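You operate a simulated robot arm through the tools that you are given. There is no shell and no other tool. Be economical: measure what you need, move in short steps, check, and stop when the job is done.

The job below is to be done with a simulated two-armed robot. You get a single attempt, and the scene is never put back.

JOB
Put one of the drives from the top of the long grey bench on top of the drive caddy twelve. Pick up the black caddy with one hand, pass it to the other hand and put it on the top of the low black cabinet. Turn the meter knob to 1310. Put the white-striped tape cartridge on the top of the small black flight case. Fetch the blue-striped tape cartridge and set it on the top of the packing bench. Put the flat converter box from the top of the grey desk on the shelf under the cord board. Put the orange-striped camera card in the inside of the small lidded trunk. Any order will do. Set down upright: black caddy.

It is judged by the outcome, as a careful person would: the job done as asked, and still so three seconds after it is handed in. It fails if anything else is knocked over, pushed out of place, dropped, spilled or broken.

ROBOT AND FRAMES
Two 6-joint arms with two-finger grippers on one trunk, on a base that drives. Base frame: it is fixed to the floor where the robot stands at the start and does not move with it; the origin is under the middle of the robot, x ahead of it, y to its left, z up; the surface under the hand at the start is at about z = 0.8. Lengths are in m, angles in rad, forces in N, time in s.
The left shoulder is at the start at [0.03, 0.178, 0.988], the right one opposite. With the tool pointing down near the work surface each hand reaches from about 0.46 to 0.84 m from the robot's upright axis, wherever it stands, measured 20 degrees to its own side. Places, roughly: black caddy [0.5, 0, 0.75]; blue-striped tape cartridge [0.5, 1.5, 0.75]; drive [0.5, 0, 0.75]; drive caddy twelve [-1.25, 0.75, 0.75]; flat converter box [0.5, 2, 0.75]; inside of the small lidded trunk [-1.4, 3.8, 0.5]; meter knob [0.6, 0.5, 0.9]; orange-striped camera card [0.5, 3, 0.75]; shelf under the cord board (92x21 cm) [0.54, 4.82, 0.8]; top of the low black cabinet [0.6, 3.9, 0.8]; top of the packing bench [-1.3, 1.5, 0.8]; top of the small black flight case [-2.5, -0.8, 1]; white-striped tape cartridge [0.5, 1.5, 0.75]. Payload 2.54 kg a hand.
The tool frame of a hand sits at the grasp point between the pads (the TCP): z along the fingers, y along the line on which they close. The tips reach 0.03 m beyond it. Largest opening 0.116 m; the body of the gripper starts 0.095 m behind the TCP.
Orientation is told as [roll, pitch, yaw] about the base's x, y, z axes, in that order, counted from this pose: with the fingers straight down and closing along the base's y, the tool's x points along the base's -x, its y along +y and its z along -z.

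CONTROLS
- The arms move only by the tool drive_tool. It takes "left_moves", "right_moves" or both (then of equal length, played together; a hand with none holds still); each is one flat list of numbers, 7 for each row, row after row: the shift along the tool's x, y, z in m, then the turn, a rotation vector about the tool's x, y, z in rad, then the gripper command, from -1 (fully open) to 1 (shut), values between in proportion. In form: [dx, dy, dz, rx, ry, rz, grip, dx, dy, dz, rx, ry, rz, grip, ...]. A call has 1 to 8 rows; each row shifts and turns the commanded pose from where the row before left it, along the tool's axes as they then stand. A row lasts 0.2 s, in which the tool goes at most 0.05 m and 0.15 rad; a call with a longer step from one row to the next is refused whole, and so is a gripper value outside its range. A pose out of reach is approached as far as the arm can. The call stops where the force on the tool passes 40 N (or 10 N more than at its start, if that is more) or the arm is blocked; 0.2 s more then pass. The fingers move at their own pace (about 0.153 m/s each) and stop on an object; they squeeze with about 43 N. The grip force told is the motor's: it shows also when the fingers shut on nothing. Time passes only in rows, and 0.2 s behind the last, so rows that do not move let the fingers close. The reply holds the time, the measured pose of the TCP, the force on the tool along the base axes, the opening and the grip force, in the units named above and with some noise, with the torque about the TCP (base axes, N m) and any sound that the robot's microphone picked up, and new pictures: "show" is both (left out), scene, wrist or none (wrist: the cameras of the hands that moved).
- Cameras (640 x 400 px; columns grow to the right, rows downward): "scene" is now at [0.0274, 0.0339, 1.6969]; the picture's right is [0.49, -0.87, 0.00], its down [-0.76, -0.42, -0.49] and it looks along [0.43, 0.24, -0.87] (base axes); focal length 284 px, centre (320, 200). "left" rides on the left gripper at [0.069, 0.015, -0.122] in its tool frame; the picture's right is [-0.21, 0.98, 0.00], its down [-0.83, -0.18, -0.53] and it looks along [-0.52, -0.11, 0.85] (tool axes); focal length 251 px, centre (320, 200). "right" rides on the right gripper at [0.069, -0.015, -0.122] in its tool frame; the picture's right is [0.21, 0.98, 0.00], its down [-0.83, 0.18, -0.53] and it looks along [-0.52, 0.11, 0.85] (tool axes); focal length 251 px, centre (320, 200). There is no depth. A picture from a camera that has moved, and an enlarged one, comes with that camera's place and axes in the base frame and with its lens.
- move_column(by): slides the trunk up (or, below 0, down) by that many m; the arms and the scene camera ride with it, the base frame stays. It gives what a move gives, with no picture.
- drive_base(legs): drives the robot by 1 to 6 legs, each [ahead, left, turn to the left] in m, m and rad, along the robot's own axes; the way and the turn of a leg run together, so that a leg with both is an arc; at most 1.5 m and 3.142 rad a leg. The arms and the cameras ride along, it lands a little off, and it stops where it bumps. It gives what a move gives, and a new picture of the scene camera.
- aim_head(pan, tilt): turns the head with the scene camera to pan (to the left, within 2.496 rad either way) and tilt (down, from -0.506 to 1.204), counted from straight ahead of the robot. It gives what a move gives, and a new picture of the scene camera.
- close_up(camera, box): a new picture of the part [left, top, right, bottom] of that camera's present view, enlarged. No time passes.
- close_job(): hands the job in; it is judged then, once.

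Work in short steps. Places have to be worked out from the pictures, the camera data and where the tool is seen: move nearer, look again, correct. Check each grasp and each placing, and mend what went wrong. You have 207 turns and 260 pictures in all, those below and enlarged ones among them. Open the grippers and draw the arms clear of the work before you hand the job in, unless the task says otherwise.

The tools are called after "Emit:" as name(argument=value, ...) on one line, values as JSON. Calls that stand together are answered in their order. drive_tool: Moves the arms, as the interface text tells. Its arguments: {"type":"object","properties":{"left_moves":{"type":"array"},"right_moves":{"type":"array"},"show":{"type":"string","enum":["both","scene","wrist","none"]}},"required":[]} The other tools are called the same way: move_column (by) slides the trunk up or down; drive_base (legs) drives the base; aim_head (pan, tilt) turns the head that bears the scene camera; close_up (camera, box) takes an enlarged picture of a part of a camera's view; close_job () hands the job in.

At the start:

```text
t: 0.0
left_eef_pos: [0.408, 0.3845, 1.1305]
left_tcp_rot: [0.0, 0.0, 0.0]
left_contact_force: [0.1, -1.1, 0.1]
left_ft_torque: [0.0, 0.01, -0.02]
left_finger_gap: 0.1162
left_grip_force: 0.0
right_eef_pos: [0.4295, -0.0227, 1.1761]
right_tcp_rot: [0.0, -0.002, 0.0]
right_contact_force: [0.7, 0.2, 0.1]
right_ft_torque: [0.01, 0.01, -0.04]
right_finger_gap: 0.1161
right_grip_force: 0.1
trunk travel left (down, up): [-0.2, 0.34]
robot x, y, heading: [-0.001, 0.0012, 0.001]
head pan, tilt: [0.51, 1.058]
```

scene: 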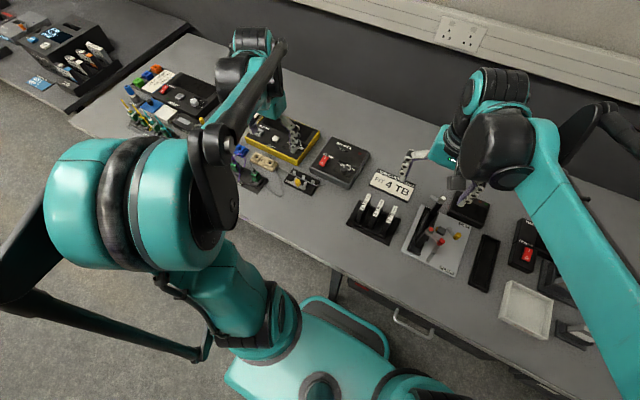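
right: 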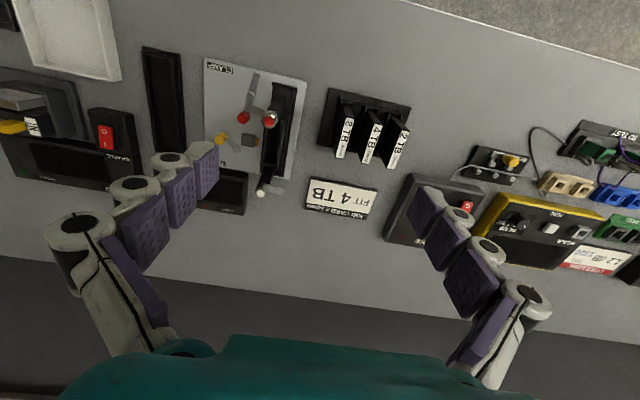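
left: 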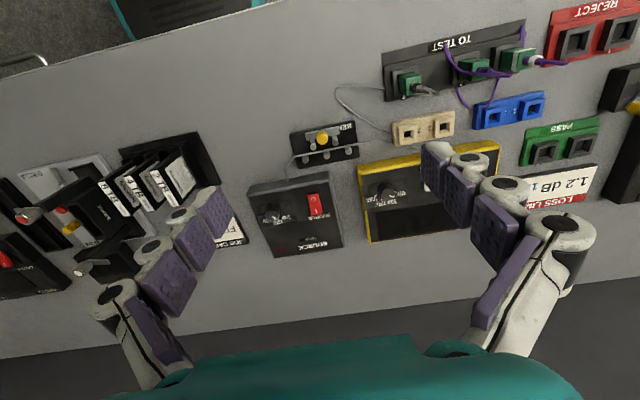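

I start by taking enlarged views of the bench from the right hand and the left hand to read the labels.

Emit:
close_up(camera="right", box=[180, 40, 440, 230])

Emit:
close_up(camera="left", box=[240, 0, 640, 260])

Emit:
close_up(camera="scene", box=[320, 140, 640, 360])

```text
2.11 times, centred on (310, 135) of right
camera zoom: at [0.3595, -0.0384, 1.2977], right [-0.21, 0.98, 0.0], down [0.83, 0.18, 0.53], along [0.52, 0.11, -0.85], focal length 529 px, centre (341, 337)
```

zoom: 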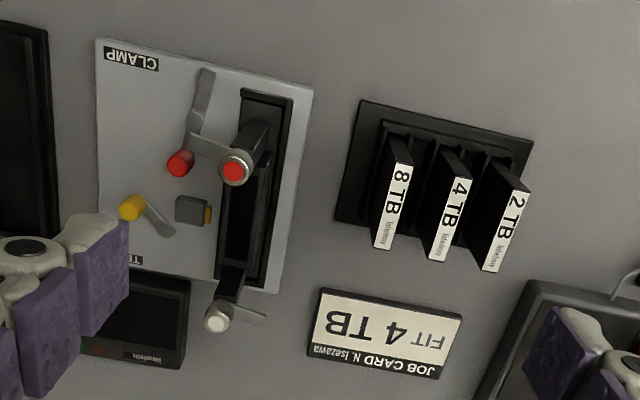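

```text
1.54 times, centred on (440, 130) of left
camera zoom: at [0.3397, 0.3997, 1.2531], right [0.21, 0.98, 0.0], down [0.83, -0.18, 0.53], along [0.52, -0.11, -0.85], focal length 387 px, centre (135, 308)
```

zoom: 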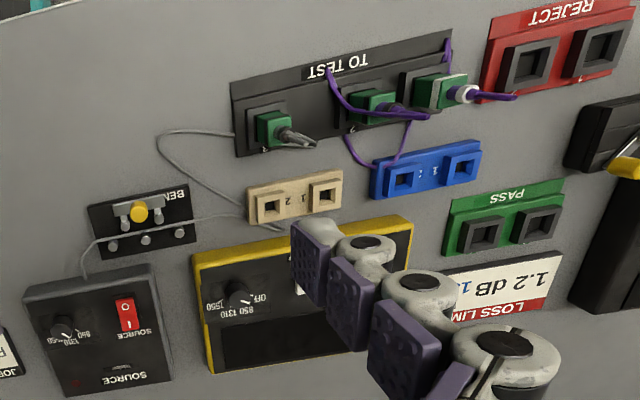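

```text
1.82 times, centred on (480, 250) of scene
camera zoom: at [0.0274, 0.0339, 1.6969], right [0.49, -0.87, 0.0], down [-0.76, -0.42, -0.49], along [0.43, 0.24, -0.87], focal length 515 px, centre (29, 109)
```

zoom: 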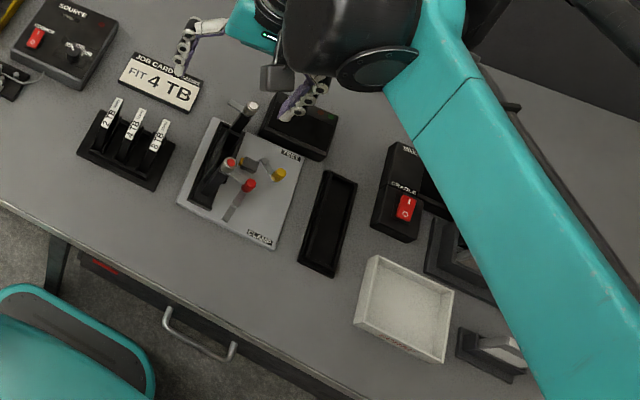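

The bench holds a rack of 2/4/8 TB drives, a clamp fixture, a yellow-rimmed meter and a source. I look round the room with the head.

Emit:
aim_head(pan=-0.7, tilt=0.9)

Emit:
aim_head(pan=1.2, tilt=0.5)

Emit:
aim_head(pan=2.2, tilt=0.4)

Emit:
aim_head(pan=-2.4, tilt=0.4)

```text
t: 1.4
left_eef_pos: [0.4095, 0.3848, 1.1298]
left_tcp_rot: [0.0, 0.0, 0.0]
left_contact_force: [-0.8, 0.1, 0.6]
left_ft_torque: [0.03, 0.01, -0.01]
left_finger_gap: 0.116
left_grip_force: 0.1
right_eef_pos: [0.4284, -0.0232, 1.1766]
right_tcp_rot: [0.002, 0.0, 0.0]
right_contact_force: [0.7, -0.3, 0.6]
right_ft_torque: [-0.01, -0.03, -0.03]
right_finger_gap: 0.116
right_grip_force: 0.2
trunk travel left (down, up): [-0.2, 0.34]
robot x, y, heading: [0.0019, 0.0034, -0.002]
head pan, tilt: [-0.7, 0.901]
camera scene: at [0.0276, -0.0469, 1.708], right [-0.64, -0.77, 0.0], down [-0.6, 0.5, -0.62], along [0.48, -0.4, -0.78], focal length 284 px, centre (320, 200)
```

scene: 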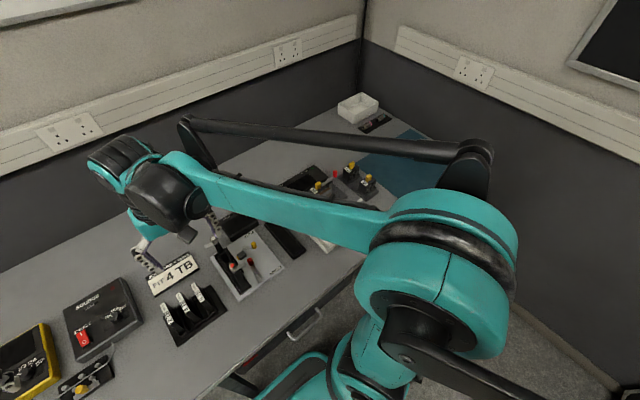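

```text
t: 3.3
left_eef_pos: [0.4092, 0.3854, 1.13]
left_tcp_rot: [0.0, 0.001, 0.0]
left_contact_force: [0.3, -0.3, 0.0]
left_ft_torque: [0.04, 0.05, 0.0]
left_finger_gap: 0.116
left_grip_force: 0.0
right_eef_pos: [0.429, -0.0217, 1.1761]
right_tcp_rot: [-0.001, 0.0, 0.001]
right_contact_force: [0.2, -0.4, 0.0]
right_ft_torque: [0.02, -0.01, 0.02]
right_finger_gap: 0.1159
right_grip_force: 0.0
trunk travel left (down, up): [-0.2, 0.34]
robot x, y, heading: [0.0017, 0.0002, -0.003]
head pan, tilt: [1.201, 0.499]
camera scene: at [0.0028, 0.0865, 1.7419], right [0.93, -0.36, 0.0], down [-0.17, -0.45, -0.88], along [0.32, 0.82, -0.48], focal length 284 px, centre (320, 200)
```

scene: 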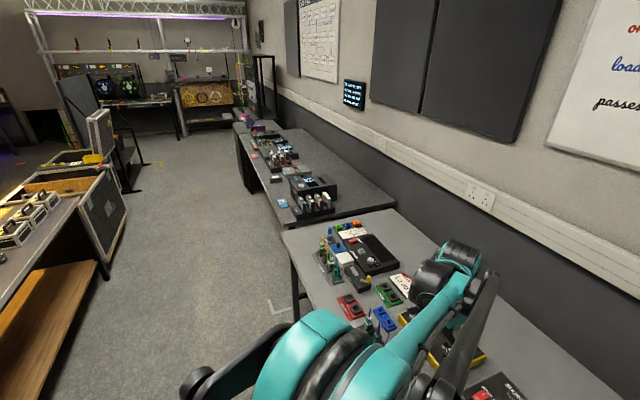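

```text
t: 4.5
left_eef_pos: [0.4102, 0.3848, 1.1304]
left_tcp_rot: [0.0, -0.001, 0.0]
left_contact_force: [-0.9, -0.1, -0.8]
left_ft_torque: [-0.04, 0.02, 0.02]
left_finger_gap: 0.116
left_grip_force: 0.0
right_eef_pos: [0.4286, -0.0223, 1.1754]
right_tcp_rot: [-0.001, 0.0, 0.001]
right_contact_force: [0.0, 0.8, -0.7]
right_ft_torque: [-0.01, 0.0, 0.0]
right_finger_gap: 0.1159
right_grip_force: 0.0
trunk travel left (down, up): [-0.2, 0.34]
robot x, y, heading: [0.003, 0.0001, 0.002]
head pan, tilt: [2.201, 0.4]
camera scene: at [-0.0847, 0.0766, 1.7511], right [0.81, 0.59, 0.0], down [0.23, -0.31, -0.92], along [-0.54, 0.74, -0.39], focal length 284 px, centre (320, 200)
```

scene: 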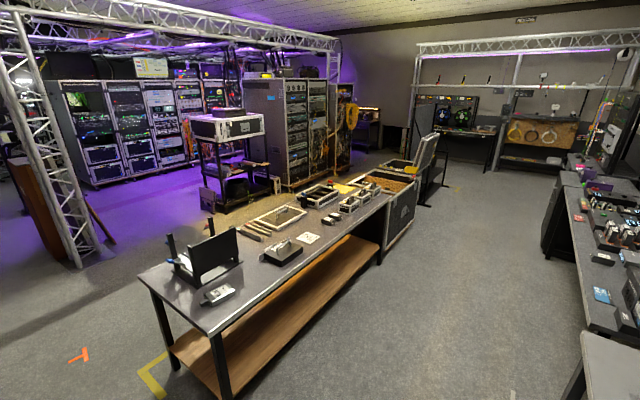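

```text
t: 8.2
left_eef_pos: [0.4086, 0.3842, 1.1306]
left_tcp_rot: [0.001, 0.001, 0.0]
left_contact_force: [0.2, 0.7, -1.0]
left_ft_torque: [0.02, -0.02, 0.01]
left_finger_gap: 0.116
left_grip_force: 0.0
right_eef_pos: [0.4306, -0.022, 1.1759]
right_tcp_rot: [-0.001, -0.001, 0.0]
right_contact_force: [-0.2, -0.4, 0.1]
right_ft_torque: [0.01, -0.04, -0.04]
right_finger_gap: 0.1159
right_grip_force: 0.0
trunk travel left (down, up): [-0.2, 0.34]
robot x, y, heading: [0.0036, -0.0013, 0.001]
head pan, tilt: [-2.4, 0.4]
camera scene: at [-0.0985, -0.0609, 1.7511], right [-0.68, 0.74, 0.0], down [0.29, 0.26, -0.92], along [-0.68, -0.62, -0.39], focal length 284 px, centre (320, 200)
```

scene: 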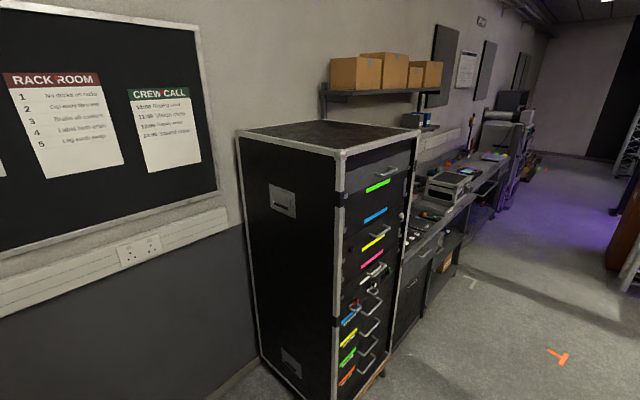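

Now look at the bench with right-hand camera farther right; moving the right hand to the right and back.

Emit:
drive_tool(right_moves=[0, -0.05, 0, 0, 0, 0, -1, 0, -0.05, 0, 0, 0, 0, -1, 0, -0.05, 0, 0, 0, 0, -1, 0, -0.05, 0, 0, 0, 0, -1, 0, -0.05, 0, 0, 0, 0, -1], show="wrist")

Emit:
aim_head(pan=-0.2, tilt=0.95)

```text
t: 9.4
left_eef_pos: [0.4078, 0.3836, 1.1305]
left_tcp_rot: [0.001, 0.001, -0.001]
left_contact_force: [0.4, 0.6, 0.5]
left_ft_torque: [0.05, 0.02, -0.03]
left_finger_gap: 0.1163
left_grip_force: 0.0
right_eef_pos: [0.4262, -0.2706, 1.1761]
right_tcp_rot: [0.002, -0.001, 0.0]
right_contact_force: [0.9, -0.3, 0.2]
right_ft_torque: [0.03, 0.0, -0.02]
right_finger_gap: 0.1161
right_grip_force: 0.0
trunk travel left (down, up): [-0.2, 0.34]
robot x, y, heading: [0.0004, -0.0015, -0.005]
head pan, tilt: [-2.4, 0.4]
camera right: at [0.357, -0.2869, 1.2975], right [-0.22, 0.98, 0.0], down [0.83, 0.18, 0.53], along [0.52, 0.12, -0.85], focal length 251 px, centre (320, 200)
```

right: 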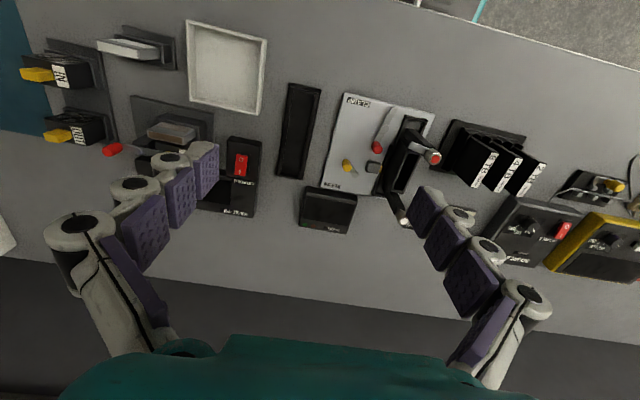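

```text
t: 11.5
left_eef_pos: [0.4084, 0.3829, 1.1298]
left_tcp_rot: [0.001, 0.001, 0.0]
left_contact_force: [0.9, 0.0, -0.2]
left_ft_torque: [-0.02, 0.0, 0.01]
left_finger_gap: 0.116
left_grip_force: 0.1
right_eef_pos: [0.4264, -0.2701, 1.1754]
right_tcp_rot: [0.0, 0.0, -0.002]
right_contact_force: [0.3, -0.3, 0.5]
right_ft_torque: [0.01, -0.02, -0.01]
right_finger_gap: 0.116
right_grip_force: 0.1
trunk travel left (down, up): [-0.2, 0.34]
robot x, y, heading: [0.0025, -0.0028, -0.004]
head pan, tilt: [-0.201, 0.949]
camera scene: at [0.0411, -0.0129, 1.7044], right [-0.2, -0.98, 0.0], down [-0.8, 0.16, -0.58], along [0.57, -0.12, -0.81], focal length 284 px, centre (320, 200)
```

scene: 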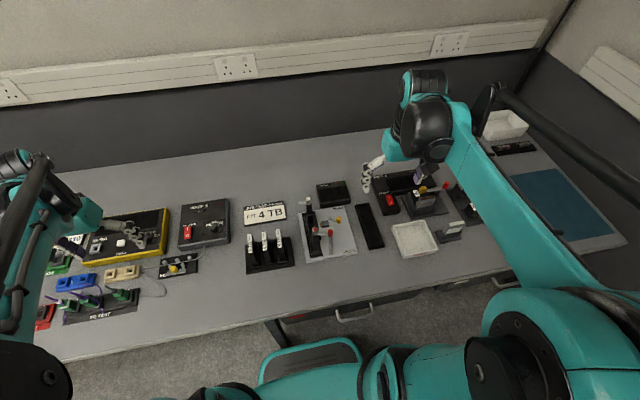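

Emit:
close_up(camera="scene", box=[220, 150, 480, 290])

Emit:
close_up(camera="right", box=[0, 0, 360, 230])

```text
2.46 times, centred on (350, 220) of scene
camera zoom: at [0.0411, -0.0129, 1.7044], right [-0.2, -0.98, 0.0], down [-0.8, 0.16, -0.58], along [0.57, -0.12, -0.81], focal length 698 px, centre (246, 151)
```

zoom: 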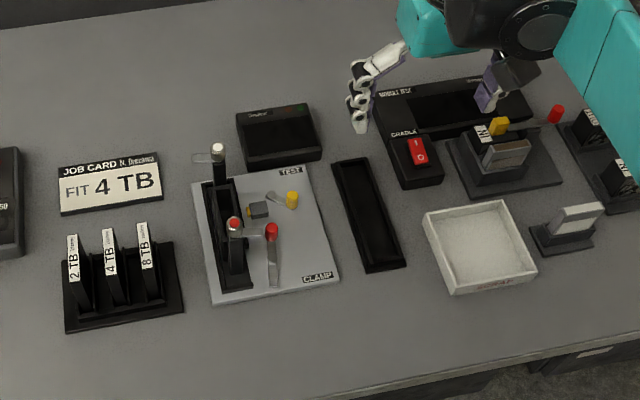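

```text
1.74 times, centred on (180, 115) of right
camera zoom: at [0.357, -0.2848, 1.2978], right [-0.21, 0.98, 0.0], down [0.83, 0.18, 0.53], along [0.52, 0.11, -0.85], focal length 437 px, centre (564, 348)
```

zoom: 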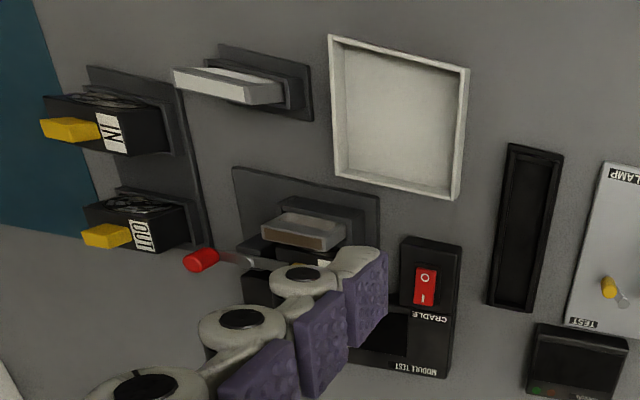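

The black tray-shaped caddy is at about (0.52, -0.30), long along x. First the meter knob, near (0.59, 0.475): bring the left hand over it to look.

Emit:
drive_tool(left_moves=[-0.04, 0.03, 0.03, 0, 0, 0, -1, -0.04, 0.03, 0.03, 0, 0, 0, -1, 0, 0.03, 0.03, 0, 0, 0, -1], show="wrist")

Emit:
close_up(camera="left", box=[200, 80, 480, 260])

```text
refused: row 1 steps farther than a row can; nothing moved
```

```text
2.22 times, centred on (340, 170) of left
camera zoom: at [0.3398, 0.3996, 1.2532], right [0.21, 0.98, 0.0], down [0.83, -0.18, 0.53], along [0.52, -0.11, -0.85], focal length 559 px, centre (276, 267)
```

zoom: 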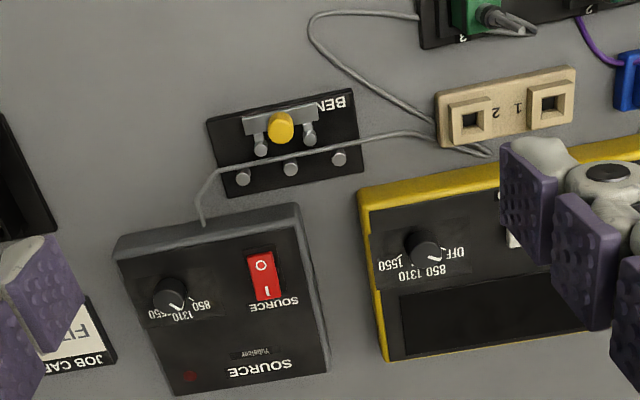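

The step was too long; repeat with shorter steps.

Emit:
drive_tool(left_moves=[-0.03, 0.025, 0.03, 0, 0, 0, -1, -0.03, 0.025, 0.03, 0, 0, 0, -1, -0.03, 0.025, 0.03, 0, 0, 0, -1], show="wrist")

Emit:
close_up(camera="left", box=[220, 80, 440, 240])

```text
t: 12.3
left_eef_pos: [0.4991, 0.4634, 1.0369]
left_tcp_rot: [-0.003, 0.001, 0.0]
left_contact_force: [0.3, 0.0, -0.6]
left_ft_torque: [-0.02, 0.04, -0.02]
left_finger_gap: 0.1158
left_grip_force: 0.1
right_eef_pos: [0.4275, -0.2675, 1.1756]
right_tcp_rot: [-0.001, 0.002, -0.001]
right_contact_force: [0.4, 0.0, 0.3]
right_ft_torque: [-0.06, 0.07, 0.02]
right_finger_gap: 0.1159
right_grip_force: 0.1
trunk travel left (down, up): [-0.2, 0.34]
robot x, y, heading: [0.0046, 0.002, -0.001]
head pan, tilt: [-0.201, 0.949]
camera left: at [0.4298, 0.48, 1.1618], right [0.21, 0.98, 0.0], down [0.83, -0.18, 0.53], along [0.52, -0.12, -0.85], focal length 251 px, centre (320, 200)
```

left: 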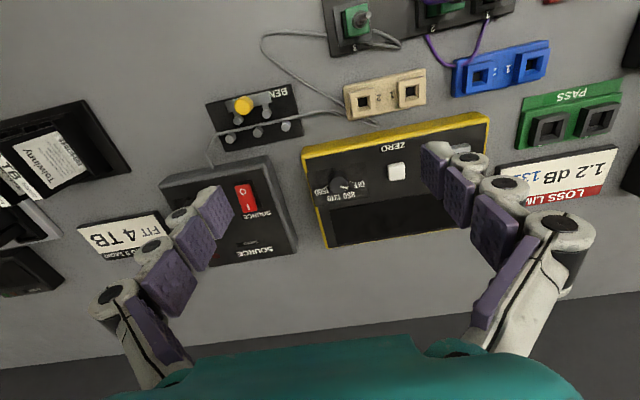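

```text
2.50 times, centred on (330, 160) of left
camera zoom: at [0.4298, 0.48, 1.1618], right [0.21, 0.98, 0.0], down [0.83, -0.18, 0.53], along [0.52, -0.12, -0.85], focal length 629 px, centre (295, 300)
```

zoom: 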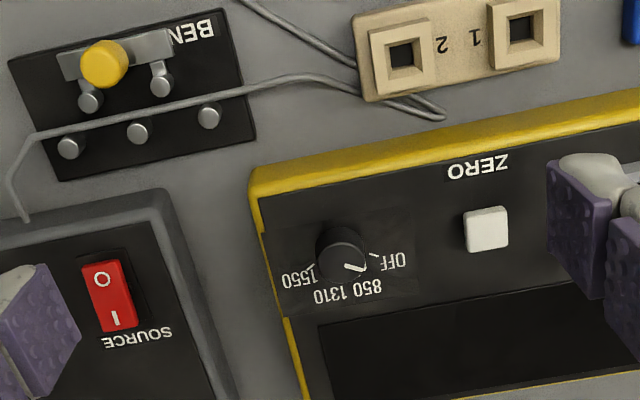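

Emit:
close_up(camera="left", box=[310, 160, 370, 210])

```text
8.00 times, centred on (340, 185) of left
camera zoom: at [0.4298, 0.48, 1.1618], right [0.21, 0.98, 0.0], down [0.83, -0.18, 0.53], along [0.52, -0.12, -0.85], focal length 2012 px, centre (160, 320)
```

zoom: 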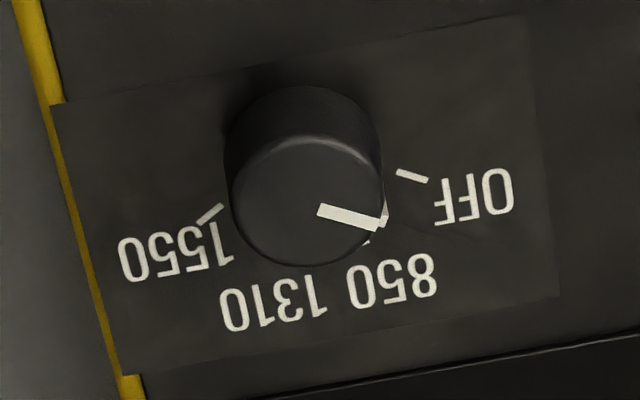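

The knob pointer is at OFF (about 67° left of dead ahead); the scale is symmetric, so 1310 is 90° clockwise from above. Knob about (0.585, 0.468, 0.87). I move above it with fingers narrowed, then pre-turn counter-clockwise 45°.

Emit:
drive_tool(left_moves=[-0.04, 0.002, 0.02, 0, 0, 0, 0, -0.04, 0.003, 0.02, 0, 0, 0, 0.15, -0.005, 0, 0.02, 0, 0, 0, 0.15, 0, 0, 0, 0, 0, -0.15, 0.15, 0, 0, 0, 0, 0, -0.15, 0.15, 0, 0, 0, 0, 0, -0.15, 0.15, 0, 0, 0, 0, 0, -0.15, 0.15, 0, 0, 0, 0, 0, -0.15, 0.15], show="wrist")

Emit:
close_up(camera="left", box=[220, 140, 420, 280])

```text
t: 14.1
left_eef_pos: [0.5817, 0.4636, 0.9789]
left_tcp_rot: [0.001, 0.0, 0.751]
left_contact_force: [-0.4, 0.5, 0.3]
left_ft_torque: [-0.03, 0.01, -0.04]
left_finger_gap: 0.0492
left_grip_force: 0.1
right_eef_pos: [0.4266, -0.2686, 1.1773]
right_tcp_rot: [-0.002, -0.001, -0.001]
right_contact_force: [-0.8, 1.2, 0.2]
right_ft_torque: [0.0, -0.03, -0.03]
right_finger_gap: 0.1158
right_grip_force: 0.1
trunk travel left (down, up): [-0.2, 0.34]
robot x, y, heading: [0.0002, 0.0015, 0.002]
head pan, tilt: [-0.201, 0.949]
camera left: at [0.5223, 0.4285, 1.1025], right [-0.51, 0.86, 0.0], down [0.73, 0.43, 0.53], along [0.46, 0.27, -0.85], focal length 251 px, centre (320, 200)
```

left: 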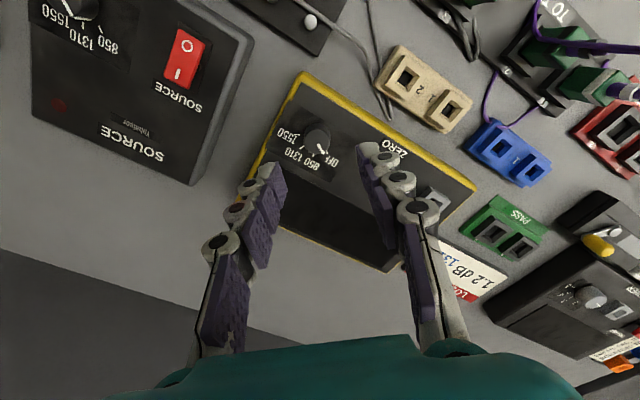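

```text
2.86 times, centred on (320, 210) of left
camera zoom: at [0.5223, 0.4285, 1.1025], right [-0.51, 0.86, 0.0], down [0.73, 0.43, 0.53], along [0.46, 0.27, -0.85], focal length 718 px, centre (320, 171)
```

zoom: 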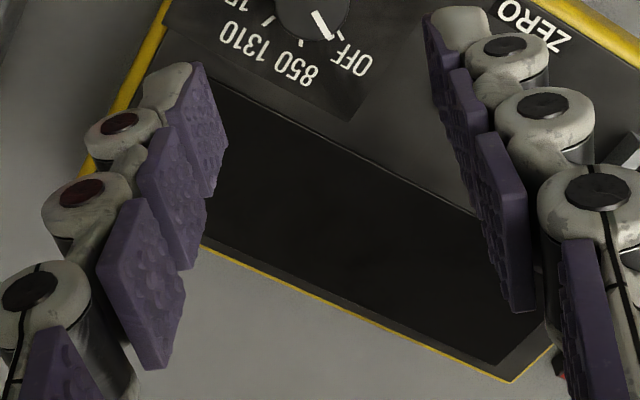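

Triangulating three views puts the knob top at about (0.601, 0.471, 0.85). I shift over it and lower to 0.91.

Emit:
drive_tool(left_moves=[-0.0187, -0.0078, 0.03, 0, 0, 0, 0.15, 0, 0, 0.04, 0, 0, 0, 0.15], show="wrist")

Emit:
close_up(camera="left", box=[240, 120, 400, 220])

```text
t: 14.7
left_eef_pos: [0.6005, 0.471, 0.9075]
left_tcp_rot: [0.001, 0.001, 0.75]
left_contact_force: [-1.2, -0.8, -0.3]
left_ft_torque: [0.01, 0.0, 0.0]
left_finger_gap: 0.049
left_grip_force: 0.1
right_eef_pos: [0.4276, -0.269, 1.1758]
right_tcp_rot: [0.001, 0.001, 0.0]
right_contact_force: [0.2, 0.0, 0.4]
right_ft_torque: [-0.03, -0.02, -0.02]
right_finger_gap: 0.1158
right_grip_force: 0.1
trunk travel left (down, up): [-0.2, 0.34]
robot x, y, heading: [-0.0011, -0.0035, 0.004]
head pan, tilt: [-0.201, 0.949]
camera left: at [0.5411, 0.4346, 1.0308], right [-0.51, 0.86, 0.0], down [0.73, 0.43, 0.53], along [0.46, 0.27, -0.85], focal length 251 px, centre (320, 200)
```

left: 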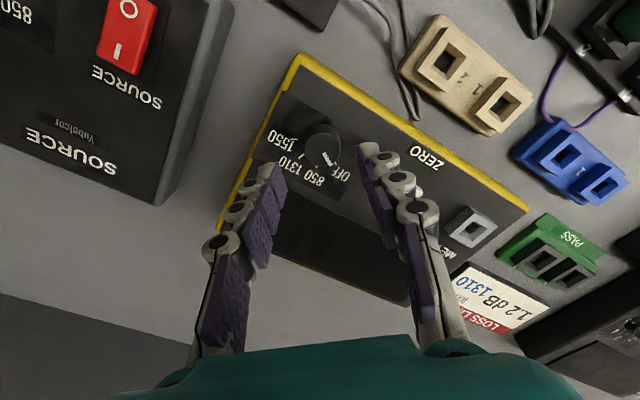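

```text
4.00 times, centred on (320, 170) of left
camera zoom: at [0.5411, 0.4346, 1.0308], right [-0.51, 0.86, 0.0], down [0.73, 0.43, 0.53], along [0.46, 0.27, -0.85], focal length 1006 px, centre (320, 320)
```

zoom: 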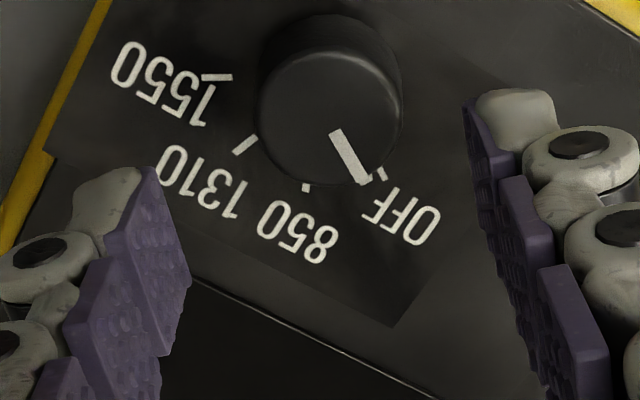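

The knob is centred between the fingers. I lower to just above the panel and check.

Emit:
drive_tool(left_moves=[0.0, 0, 0.025, 0, 0, 0, 0.15, 0, 0, 0.012, 0, 0, 0, 0.15], show="wrist")

Emit:
close_up(camera="left", box=[240, 120, 400, 220])

```text
t: 15.3
left_eef_pos: [0.6016, 0.471, 0.8737]
left_tcp_rot: [0.0, 0.001, 0.751]
left_contact_force: [-0.7, -0.2, -0.8]
left_ft_torque: [0.01, 0.01, -0.03]
left_finger_gap: 0.0492
left_grip_force: 0.0
right_eef_pos: [0.4262, -0.2689, 1.1762]
right_tcp_rot: [0.001, 0.002, -0.002]
right_contact_force: [-0.1, 0.0, -0.5]
right_ft_torque: [-0.02, 0.02, 0.0]
right_finger_gap: 0.1163
right_grip_force: 0.0
trunk travel left (down, up): [-0.2, 0.34]
robot x, y, heading: [0.0008, -0.0004, 0.004]
head pan, tilt: [-0.201, 0.949]
camera left: at [0.5411, 0.4357, 0.9965], right [-0.51, 0.86, 0.0], down [0.73, 0.43, 0.53], along [0.46, 0.27, -0.85], focal length 251 px, centre (320, 200)
```

left: 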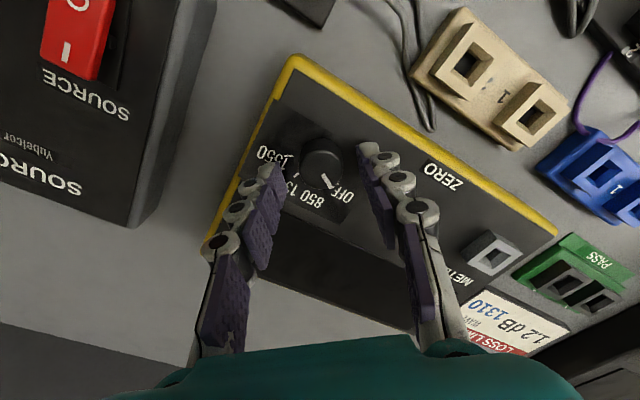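

```text
4.00 times, centred on (320, 170) of left
camera zoom: at [0.5411, 0.4357, 0.9965], right [-0.51, 0.86, 0.0], down [0.73, 0.43, 0.53], along [0.46, 0.27, -0.85], focal length 1006 px, centre (320, 320)
```

zoom: 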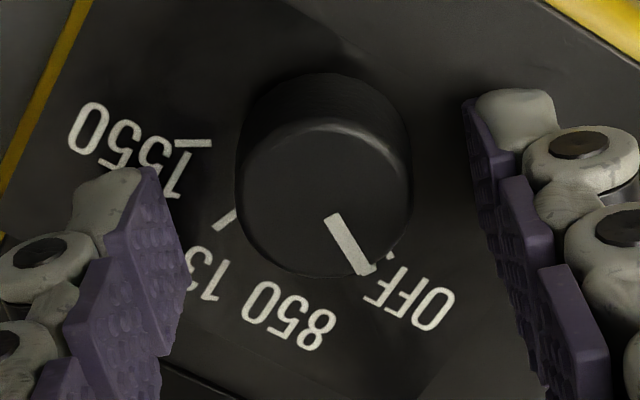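

The fingertips are level with the knob top; lower about 1 cm more, then close.

Emit:
drive_tool(left_moves=[0.0, 0, 0.01, 0, 0, 0, 0.15, 0, 0, 0, 0, 0, 0, 0.6, 0, 0, 0, 0, 0, 0, 0.9, 0, 0, 0, 0, 0, 0, 0.9], show="wrist")

Emit:
close_up(camera="left", box=[240, 120, 400, 220])

```text
t: 15.7
left_eef_pos: [0.6012, 0.4715, 0.8691]
left_tcp_rot: [-0.001, -0.004, 0.75]
left_contact_force: [-6.9, 1.0, 28.0]
left_ft_torque: [0.06, 0.43, -0.05]
left_finger_gap: 0.0271
left_grip_force: 45.0
right_eef_pos: [0.4237, -0.2706, 1.1775]
right_tcp_rot: [-0.001, -0.001, -0.002]
right_contact_force: [0.0, 0.7, 0.7]
right_ft_torque: [-0.03, -0.01, -0.01]
right_finger_gap: 0.1163
right_grip_force: 0.1
trunk travel left (down, up): [-0.2, 0.34]
robot x, y, heading: [-0.0009, 0.0029, -0.004]
head pan, tilt: [-0.201, 0.949]
stopped in row 2 (left hand): the force on the tool passed its limit at 49 N (the readings are from after the stop); the commanded pose is now the measured one
camera left: at [0.5388, 0.4363, 0.9925], right [-0.51, 0.86, 0.0], down [0.73, 0.43, 0.54], along [0.46, 0.27, -0.84], focal length 251 px, centre (320, 200)
```

left: 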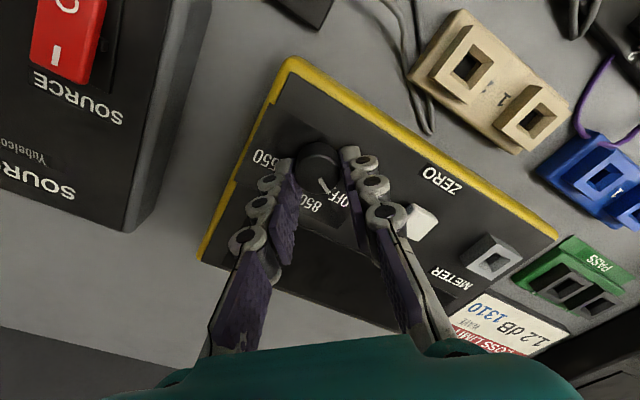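

```text
4.00 times, centred on (320, 170) of left
camera zoom: at [0.5388, 0.4363, 0.9925], right [-0.51, 0.86, 0.0], down [0.73, 0.43, 0.54], along [0.46, 0.27, -0.84], focal length 1006 px, centre (320, 320)
```

zoom: 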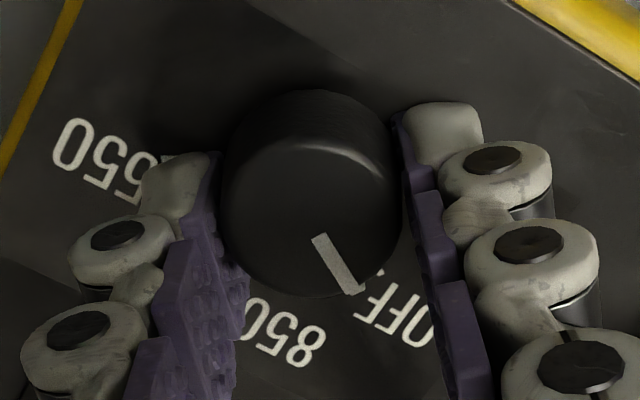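

The fingers hold the knob (gap 27 mm). Ease up 2 mm and turn clockwise.

Emit:
drive_tool(left_moves=[0.0, 0, -0.002, 0, 0, 0.1, 0.9, 0, 0, 0, 0, 0, 0.15, 0.9, 0, 0, 0, 0, 0, 0.15, 0.9, 0, 0, 0, 0, 0, 0.15, 0.9, 0, 0, 0, 0, 0, 0.15, 0.9, 0, 0, 0, 0, 0, 0.15, 0.9], show="wrist")

Emit:
close_up(camera="left", box=[240, 120, 400, 220])

```text
t: 17.1
left_eef_pos: [0.6014, 0.4676, 0.8695]
left_tcp_rot: [0.0, -0.002, -0.105]
left_contact_force: [-13.6, -29.1, -0.9]
left_ft_torque: [-0.78, 0.15, 0.17]
left_finger_gap: 0.0267
left_grip_force: 45.6
right_eef_pos: [0.4245, -0.2719, 1.1755]
right_tcp_rot: [0.001, -0.001, 0.0]
right_contact_force: [-0.1, -0.1, 0.0]
right_ft_torque: [0.0, 0.01, 0.01]
right_finger_gap: 0.1158
right_grip_force: 0.0
trunk travel left (down, up): [-0.2, 0.34]
robot x, y, heading: [-0.0002, -0.0009, 0.002]
head pan, tilt: [-0.201, 0.949]
camera left: at [0.5343, 0.4905, 0.9926], right [0.32, 0.95, 0.0], down [0.8, -0.27, 0.54], along [0.51, -0.17, -0.84], focal length 251 px, centre (320, 200)
```

left: 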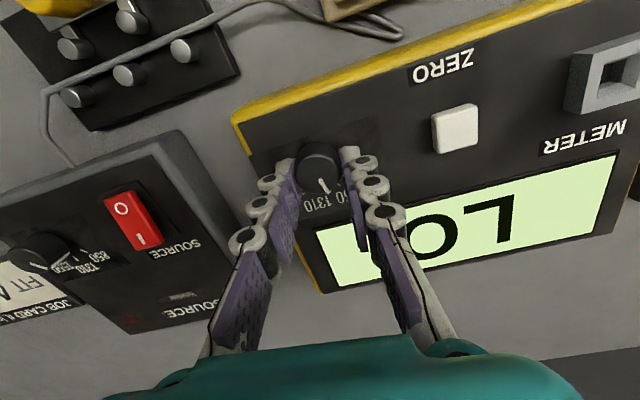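

```text
4.00 times, centred on (320, 170) of left
camera zoom: at [0.5343, 0.4905, 0.9926], right [0.32, 0.95, 0.0], down [0.8, -0.27, 0.54], along [0.51, -0.17, -0.84], focal length 1006 px, centre (320, 320)
```

zoom: 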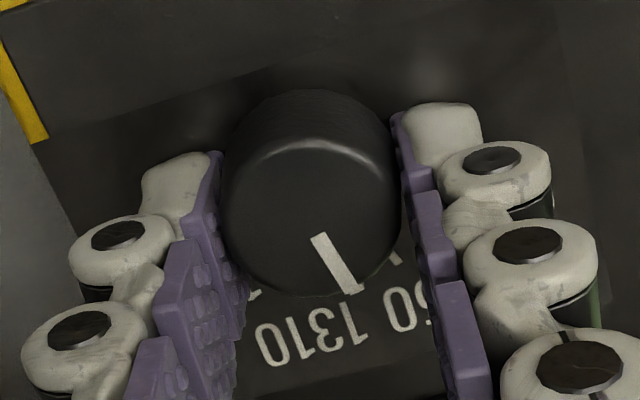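

The knob follows and the meter wakes. Relieve the side force and turn the remaining 0.715 rad.

Emit:
drive_tool(left_moves=[0.001, -0.003, 0, 0, 0, 0.1, 0.9, 0, 0, 0, 0, 0, 0.13, 0.9, 0, 0, 0, 0, 0, 0.13, 0.9, 0, 0, 0, 0, 0, 0.13, 0.9, 0, 0, 0, 0, 0, 0.13, 0.9, 0, 0, 0, 0, 0, 0.095, 0.9], show="wrist")

Emit:
close_up(camera="left", box=[240, 120, 400, 220])

```text
t: 18.2
left_eef_pos: [0.6013, 0.4643, 0.869]
left_tcp_rot: [-0.006, -0.004, -0.628]
left_contact_force: [-2.3, -9.0, 13.3]
left_ft_torque: [0.11, 0.8, 0.08]
left_finger_gap: 0.0265
left_grip_force: 45.3
right_eef_pos: [0.4259, -0.2705, 1.1766]
right_tcp_rot: [-0.001, -0.001, 0.0]
right_contact_force: [0.4, 0.1, 0.3]
right_ft_torque: [-0.05, -0.01, -0.03]
right_finger_gap: 0.1161
right_grip_force: 0.1
trunk travel left (down, up): [-0.2, 0.34]
robot x, y, heading: [0.0029, -0.0024, -0.002]
head pan, tilt: [-0.201, 0.949]
stopped in row 5 (left hand): the force on the tool passed its limit at 42 N (the readings are from after the stop); the commanded pose is now the measured one
camera left: at [0.5537, 0.5189, 0.9925], right [0.75, 0.66, 0.0], down [0.56, -0.63, 0.54], along [0.35, -0.4, -0.84], focal length 251 px, centre (320, 200)
```

left: 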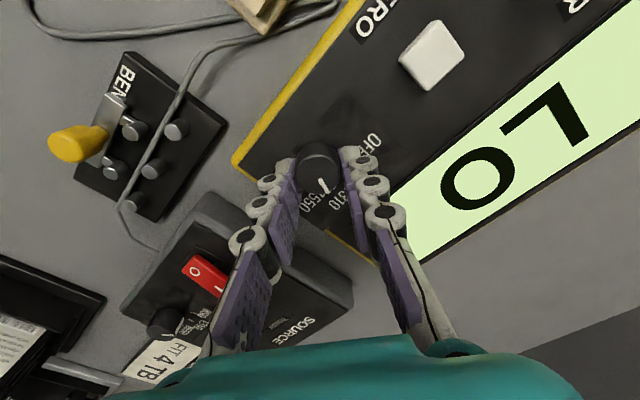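

```text
4.00 times, centred on (320, 170) of left
camera zoom: at [0.5537, 0.5189, 0.9925], right [0.75, 0.66, 0.0], down [0.56, -0.63, 0.54], along [0.35, -0.4, -0.84], focal length 1006 px, centre (320, 320)
```

zoom: 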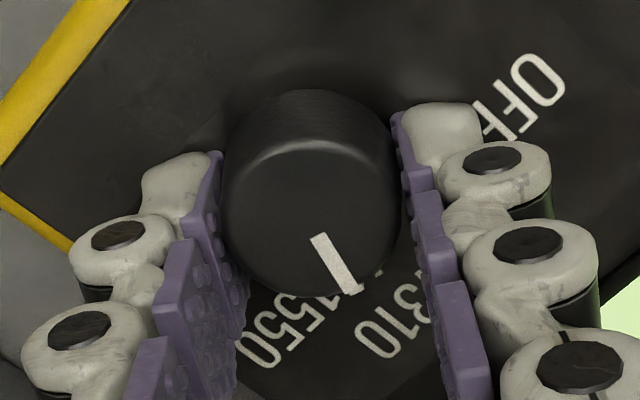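

The pointer is near 1310; open and rise to see where it rests.

Emit:
drive_tool(left_moves=[0, 0, 0, 0, 0, 0, 0.15, 0, 0, 0, 0, 0, 0, 0.15, 0, 0, -0.02, 0, 0, 0, 0.15, 0, 0, -0.03, 0, 0, 0, 0.15], show="wrist")

Emit:
close_up(camera="left", box=[240, 100, 400, 200])

```text
t: 19.2
left_eef_pos: [0.601, 0.4691, 0.9187]
left_tcp_rot: [-0.002, -0.001, -0.627]
left_contact_force: [-0.5, -0.4, 0.1]
left_ft_torque: [-0.01, 0.03, 0.01]
left_finger_gap: 0.0492
left_grip_force: 0.0
right_eef_pos: [0.4258, -0.2703, 1.1759]
right_tcp_rot: [0.001, -0.001, 0.0]
right_contact_force: [0.7, 1.3, -1.2]
right_ft_torque: [0.01, -0.04, -0.03]
right_finger_gap: 0.1161
right_grip_force: 0.1
trunk travel left (down, up): [-0.2, 0.34]
robot x, y, heading: [-0.0018, 0.0003, -0.0]
head pan, tilt: [-0.201, 0.949]
camera left: at [0.5541, 0.5218, 1.0418], right [0.75, 0.67, 0.0], down [0.56, -0.63, 0.54], along [0.36, -0.4, -0.84], focal length 251 px, centre (320, 200)
```

left: 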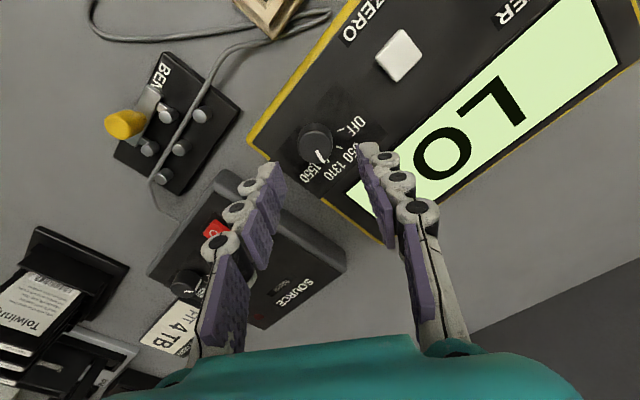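

```text
4.00 times, centred on (320, 150) of left
camera zoom: at [0.5541, 0.5218, 1.0418], right [0.75, 0.67, 0.0], down [0.56, -0.63, 0.54], along [0.36, -0.4, -0.84], focal length 1006 px, centre (320, 400)
```

zoom: 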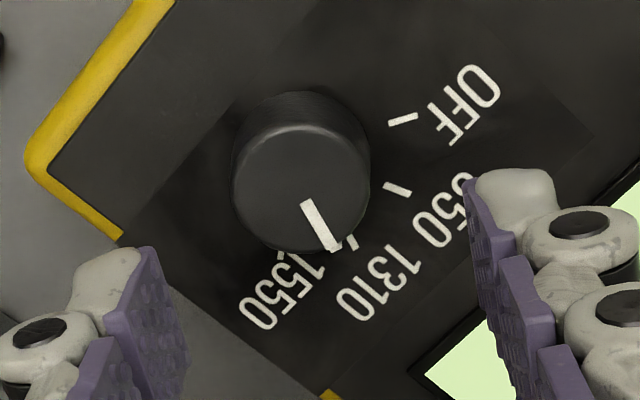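

Zoom in tighter to judge the pointer against the ticks.

Emit:
close_up(camera="left", box=[290, 115, 354, 170])

```text
7.27 times, centred on (322, 142) of left
camera zoom: at [0.5541, 0.5218, 1.0418], right [0.75, 0.67, 0.0], down [0.56, -0.63, 0.54], along [0.36, -0.4, -0.84], focal length 1829 px, centre (306, 618)
```

zoom: 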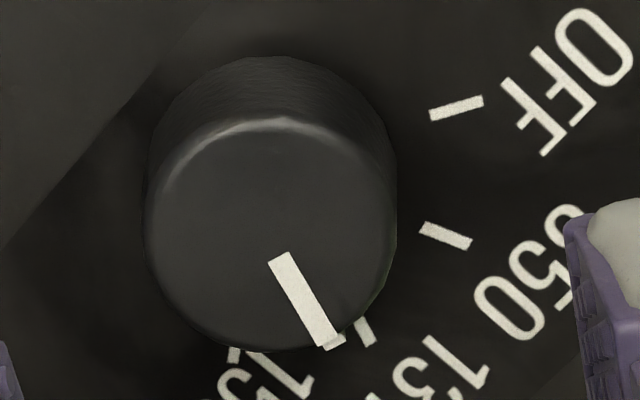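

Pointer line is aligned with the 1310 tick, good. Next the drives: raise the left hand, straighten it and move over the drive rack near (0.5, 0.08).

Emit:
drive_tool(left_moves=[0, 0, -0.03, 0, 0, -0.125, -0.5, 0, 0, -0.03, 0, 0, -0.125, -0.5, 0, 0, -0.02, 0, 0, -0.125, -0.5, 0, 0, 0, 0, 0, -0.125, -0.5, 0, 0, 0, 0, 0, -0.127, -0.5, 0.04, -0.02, 0, 0, 0, 0, -0.5, 0.04, -0.02, 0, 0, 0, 0, -0.5, 0.03, -0.03, 0, 0, 0, 0, -0.5], show="none")

Emit:
drive_tool(left_moves=[0, -0.05, 0, 0, 0, 0, -0.5, 0, -0.05, 0, 0, 0, 0, -0.5, 0, -0.05, 0, 0, 0, 0, -0.5, 0, -0.05, 0, 0, 0, 0, -0.5, 0, -0.05, 0, 0, 0, 0, -0.5, 0, -0.05, 0, 0, 0, 0, -0.5], show="wrist")

```text
t: 21.0
left_eef_pos: [0.4874, 0.3972, 1.0053]
left_tcp_rot: [-0.003, -0.004, 0.001]
left_contact_force: [-1.3, -0.1, 0.9]
left_ft_torque: [0.02, -0.04, -0.01]
left_finger_gap: 0.087
left_grip_force: 0.0
right_eef_pos: [0.4249, -0.2706, 1.1766]
right_tcp_rot: [0.001, -0.001, 0.0]
right_contact_force: [-0.6, -0.4, -1.5]
right_ft_torque: [-0.02, 0.01, 0.01]
right_finger_gap: 0.1161
right_grip_force: 0.2
trunk travel left (down, up): [-0.2, 0.34]
robot x, y, heading: [-0.002, -0.0018, -0.0]
head pan, tilt: [-0.201, 0.949]
```

```text
t: 22.4
left_eef_pos: [0.4895, 0.0953, 0.9991]
left_tcp_rot: [-0.003, 0.001, 0.002]
left_contact_force: [0.3, 0.0, -1.3]
left_ft_torque: [0.02, 0.01, 0.01]
left_finger_gap: 0.0868
left_grip_force: 0.1
right_eef_pos: [0.427, -0.2702, 1.1775]
right_tcp_rot: [0.002, 0.0, -0.001]
right_contact_force: [-0.3, -0.7, 0.1]
right_ft_torque: [0.02, 0.02, -0.02]
right_finger_gap: 0.1161
right_grip_force: 0.0
trunk travel left (down, up): [-0.2, 0.34]
robot x, y, heading: [0.0029, 0.0009, 0.003]
head pan, tilt: [-0.201, 0.949]
camera left: at [0.4206, 0.1112, 1.1218], right [0.21, 0.98, 0.0], down [0.83, -0.18, 0.53], along [0.52, -0.12, -0.85], focal length 251 px, centre (320, 200)
```

left: 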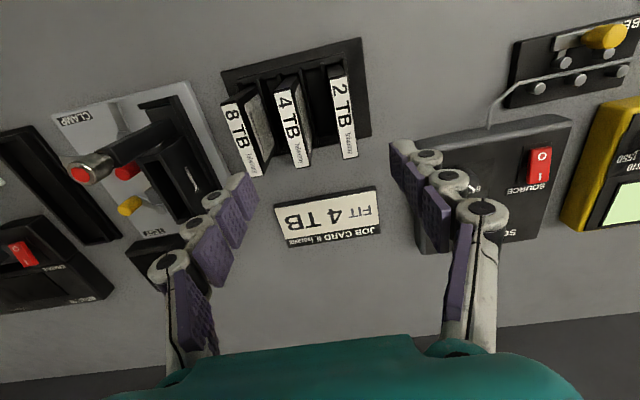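

Drives stand with labels uppermost at around z 0.91. Zoom for accurate pixel positions.

Emit:
close_up(camera="left", box=[210, 30, 390, 180])

```text
2.67 times, centred on (300, 105) of left
camera zoom: at [0.4206, 0.1112, 1.1218], right [0.21, 0.98, 0.0], down [0.83, -0.18, 0.53], along [0.52, -0.12, -0.85], focal length 670 px, centre (373, 453)
```

zoom: 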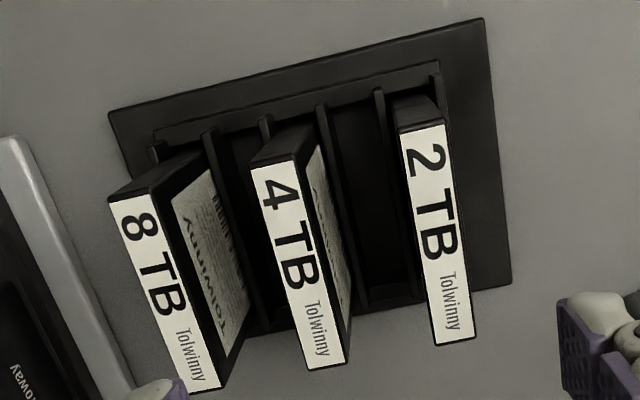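

4 TB drive centred at about (0.48, 0.074), pitch 45 mm, thickness ~15 mm. Narrow to ~45 mm opening, centre and lower to just above the tops.

Emit:
drive_tool(left_moves=[0.0095, -0.0213, 0, 0, 0, 0, 0.25, 0, 0, 0.025, 0, 0, 0, 0.25, 0, 0, 0.015, 0, 0, 0, 0.25], show="wrist")

Emit:
close_up(camera="left", box=[210, 80, 430, 240])

```text
t: 23.2
left_eef_pos: [0.4822, 0.0752, 0.9595]
left_tcp_rot: [-0.004, 0.0, -0.001]
left_contact_force: [-0.6, 0.1, -0.8]
left_ft_torque: [0.03, -0.01, -0.04]
left_finger_gap: 0.0437
left_grip_force: 0.1
right_eef_pos: [0.4254, -0.2709, 1.1771]
right_tcp_rot: [-0.001, 0.001, 0.0]
right_contact_force: [-0.3, -0.4, -0.7]
right_ft_torque: [0.05, -0.03, -0.03]
right_finger_gap: 0.116
right_grip_force: 0.0
trunk travel left (down, up): [-0.2, 0.34]
robot x, y, heading: [-0.0012, 0.0011, 0.001]
head pan, tilt: [-0.201, 0.949]
camera left: at [0.4126, 0.0914, 1.082], right [0.21, 0.98, 0.0], down [0.83, -0.18, 0.53], along [0.52, -0.12, -0.84], focal length 251 px, centre (320, 200)
```

left: 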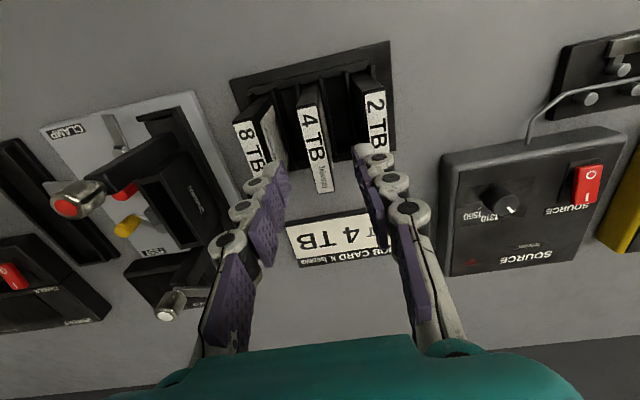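

```text
2.50 times, centred on (320, 160) of left
camera zoom: at [0.4126, 0.0914, 1.082], right [0.21, 0.98, 0.0], down [0.83, -0.18, 0.53], along [0.52, -0.12, -0.84], focal length 629 px, centre (320, 300)
```

zoom: 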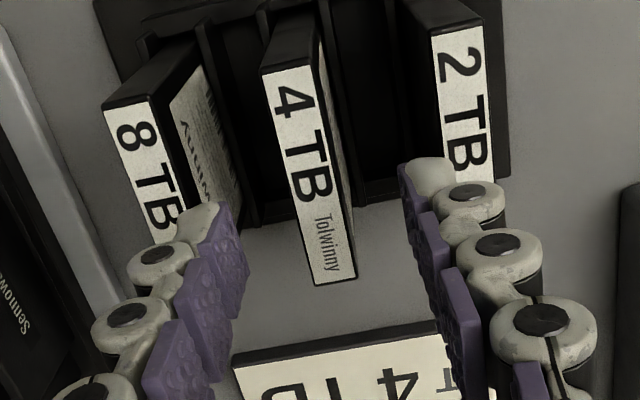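

Centred. Lower 7 cm and close on the 4 TB drive.

Emit:
drive_tool(left_moves=[0, -0.001, 0.025, 0, 0, 0, 0.25, 0, 0, 0.025, 0, 0, 0, 0.25, 0, 0, 0.02, 0, 0, 0, 0.25, 0, 0, 0, 0, 0, 0, 0.9, 0, 0, 0, 0, 0, 0, 0.9], show="wrist")

```text
t: 24.4
left_eef_pos: [0.4823, 0.0757, 0.8888]
left_tcp_rot: [-0.002, 0.001, 0.0]
left_contact_force: [-1.1, -2.3, -0.7]
left_ft_torque: [-0.11, 0.01, -0.03]
left_finger_gap: 0.0141
left_grip_force: 40.4
right_eef_pos: [0.4261, -0.2698, 1.1767]
right_tcp_rot: [-0.001, 0.001, 0.0]
right_contact_force: [0.6, -0.1, -0.1]
right_ft_torque: [-0.02, 0.01, -0.02]
right_finger_gap: 0.1159
right_grip_force: 0.0
trunk travel left (down, up): [-0.2, 0.34]
robot x, y, heading: [0.0005, 0.0019, 0.002]
head pan, tilt: [-0.201, 0.949]
camera left: at [0.413, 0.0916, 1.0105], right [0.21, 0.98, 0.0], down [0.83, -0.18, 0.53], along [0.52, -0.12, -0.85], focal length 251 px, centre (320, 200)
```

left: 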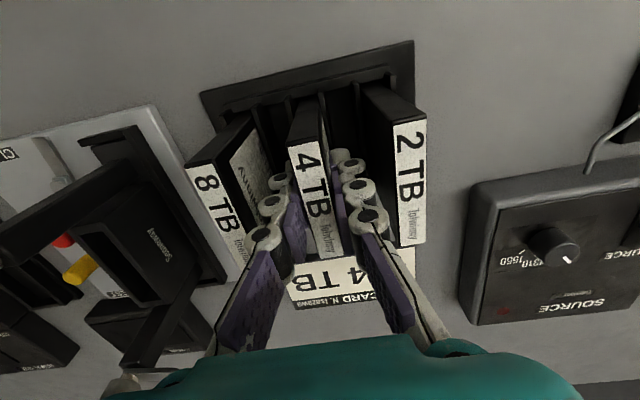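

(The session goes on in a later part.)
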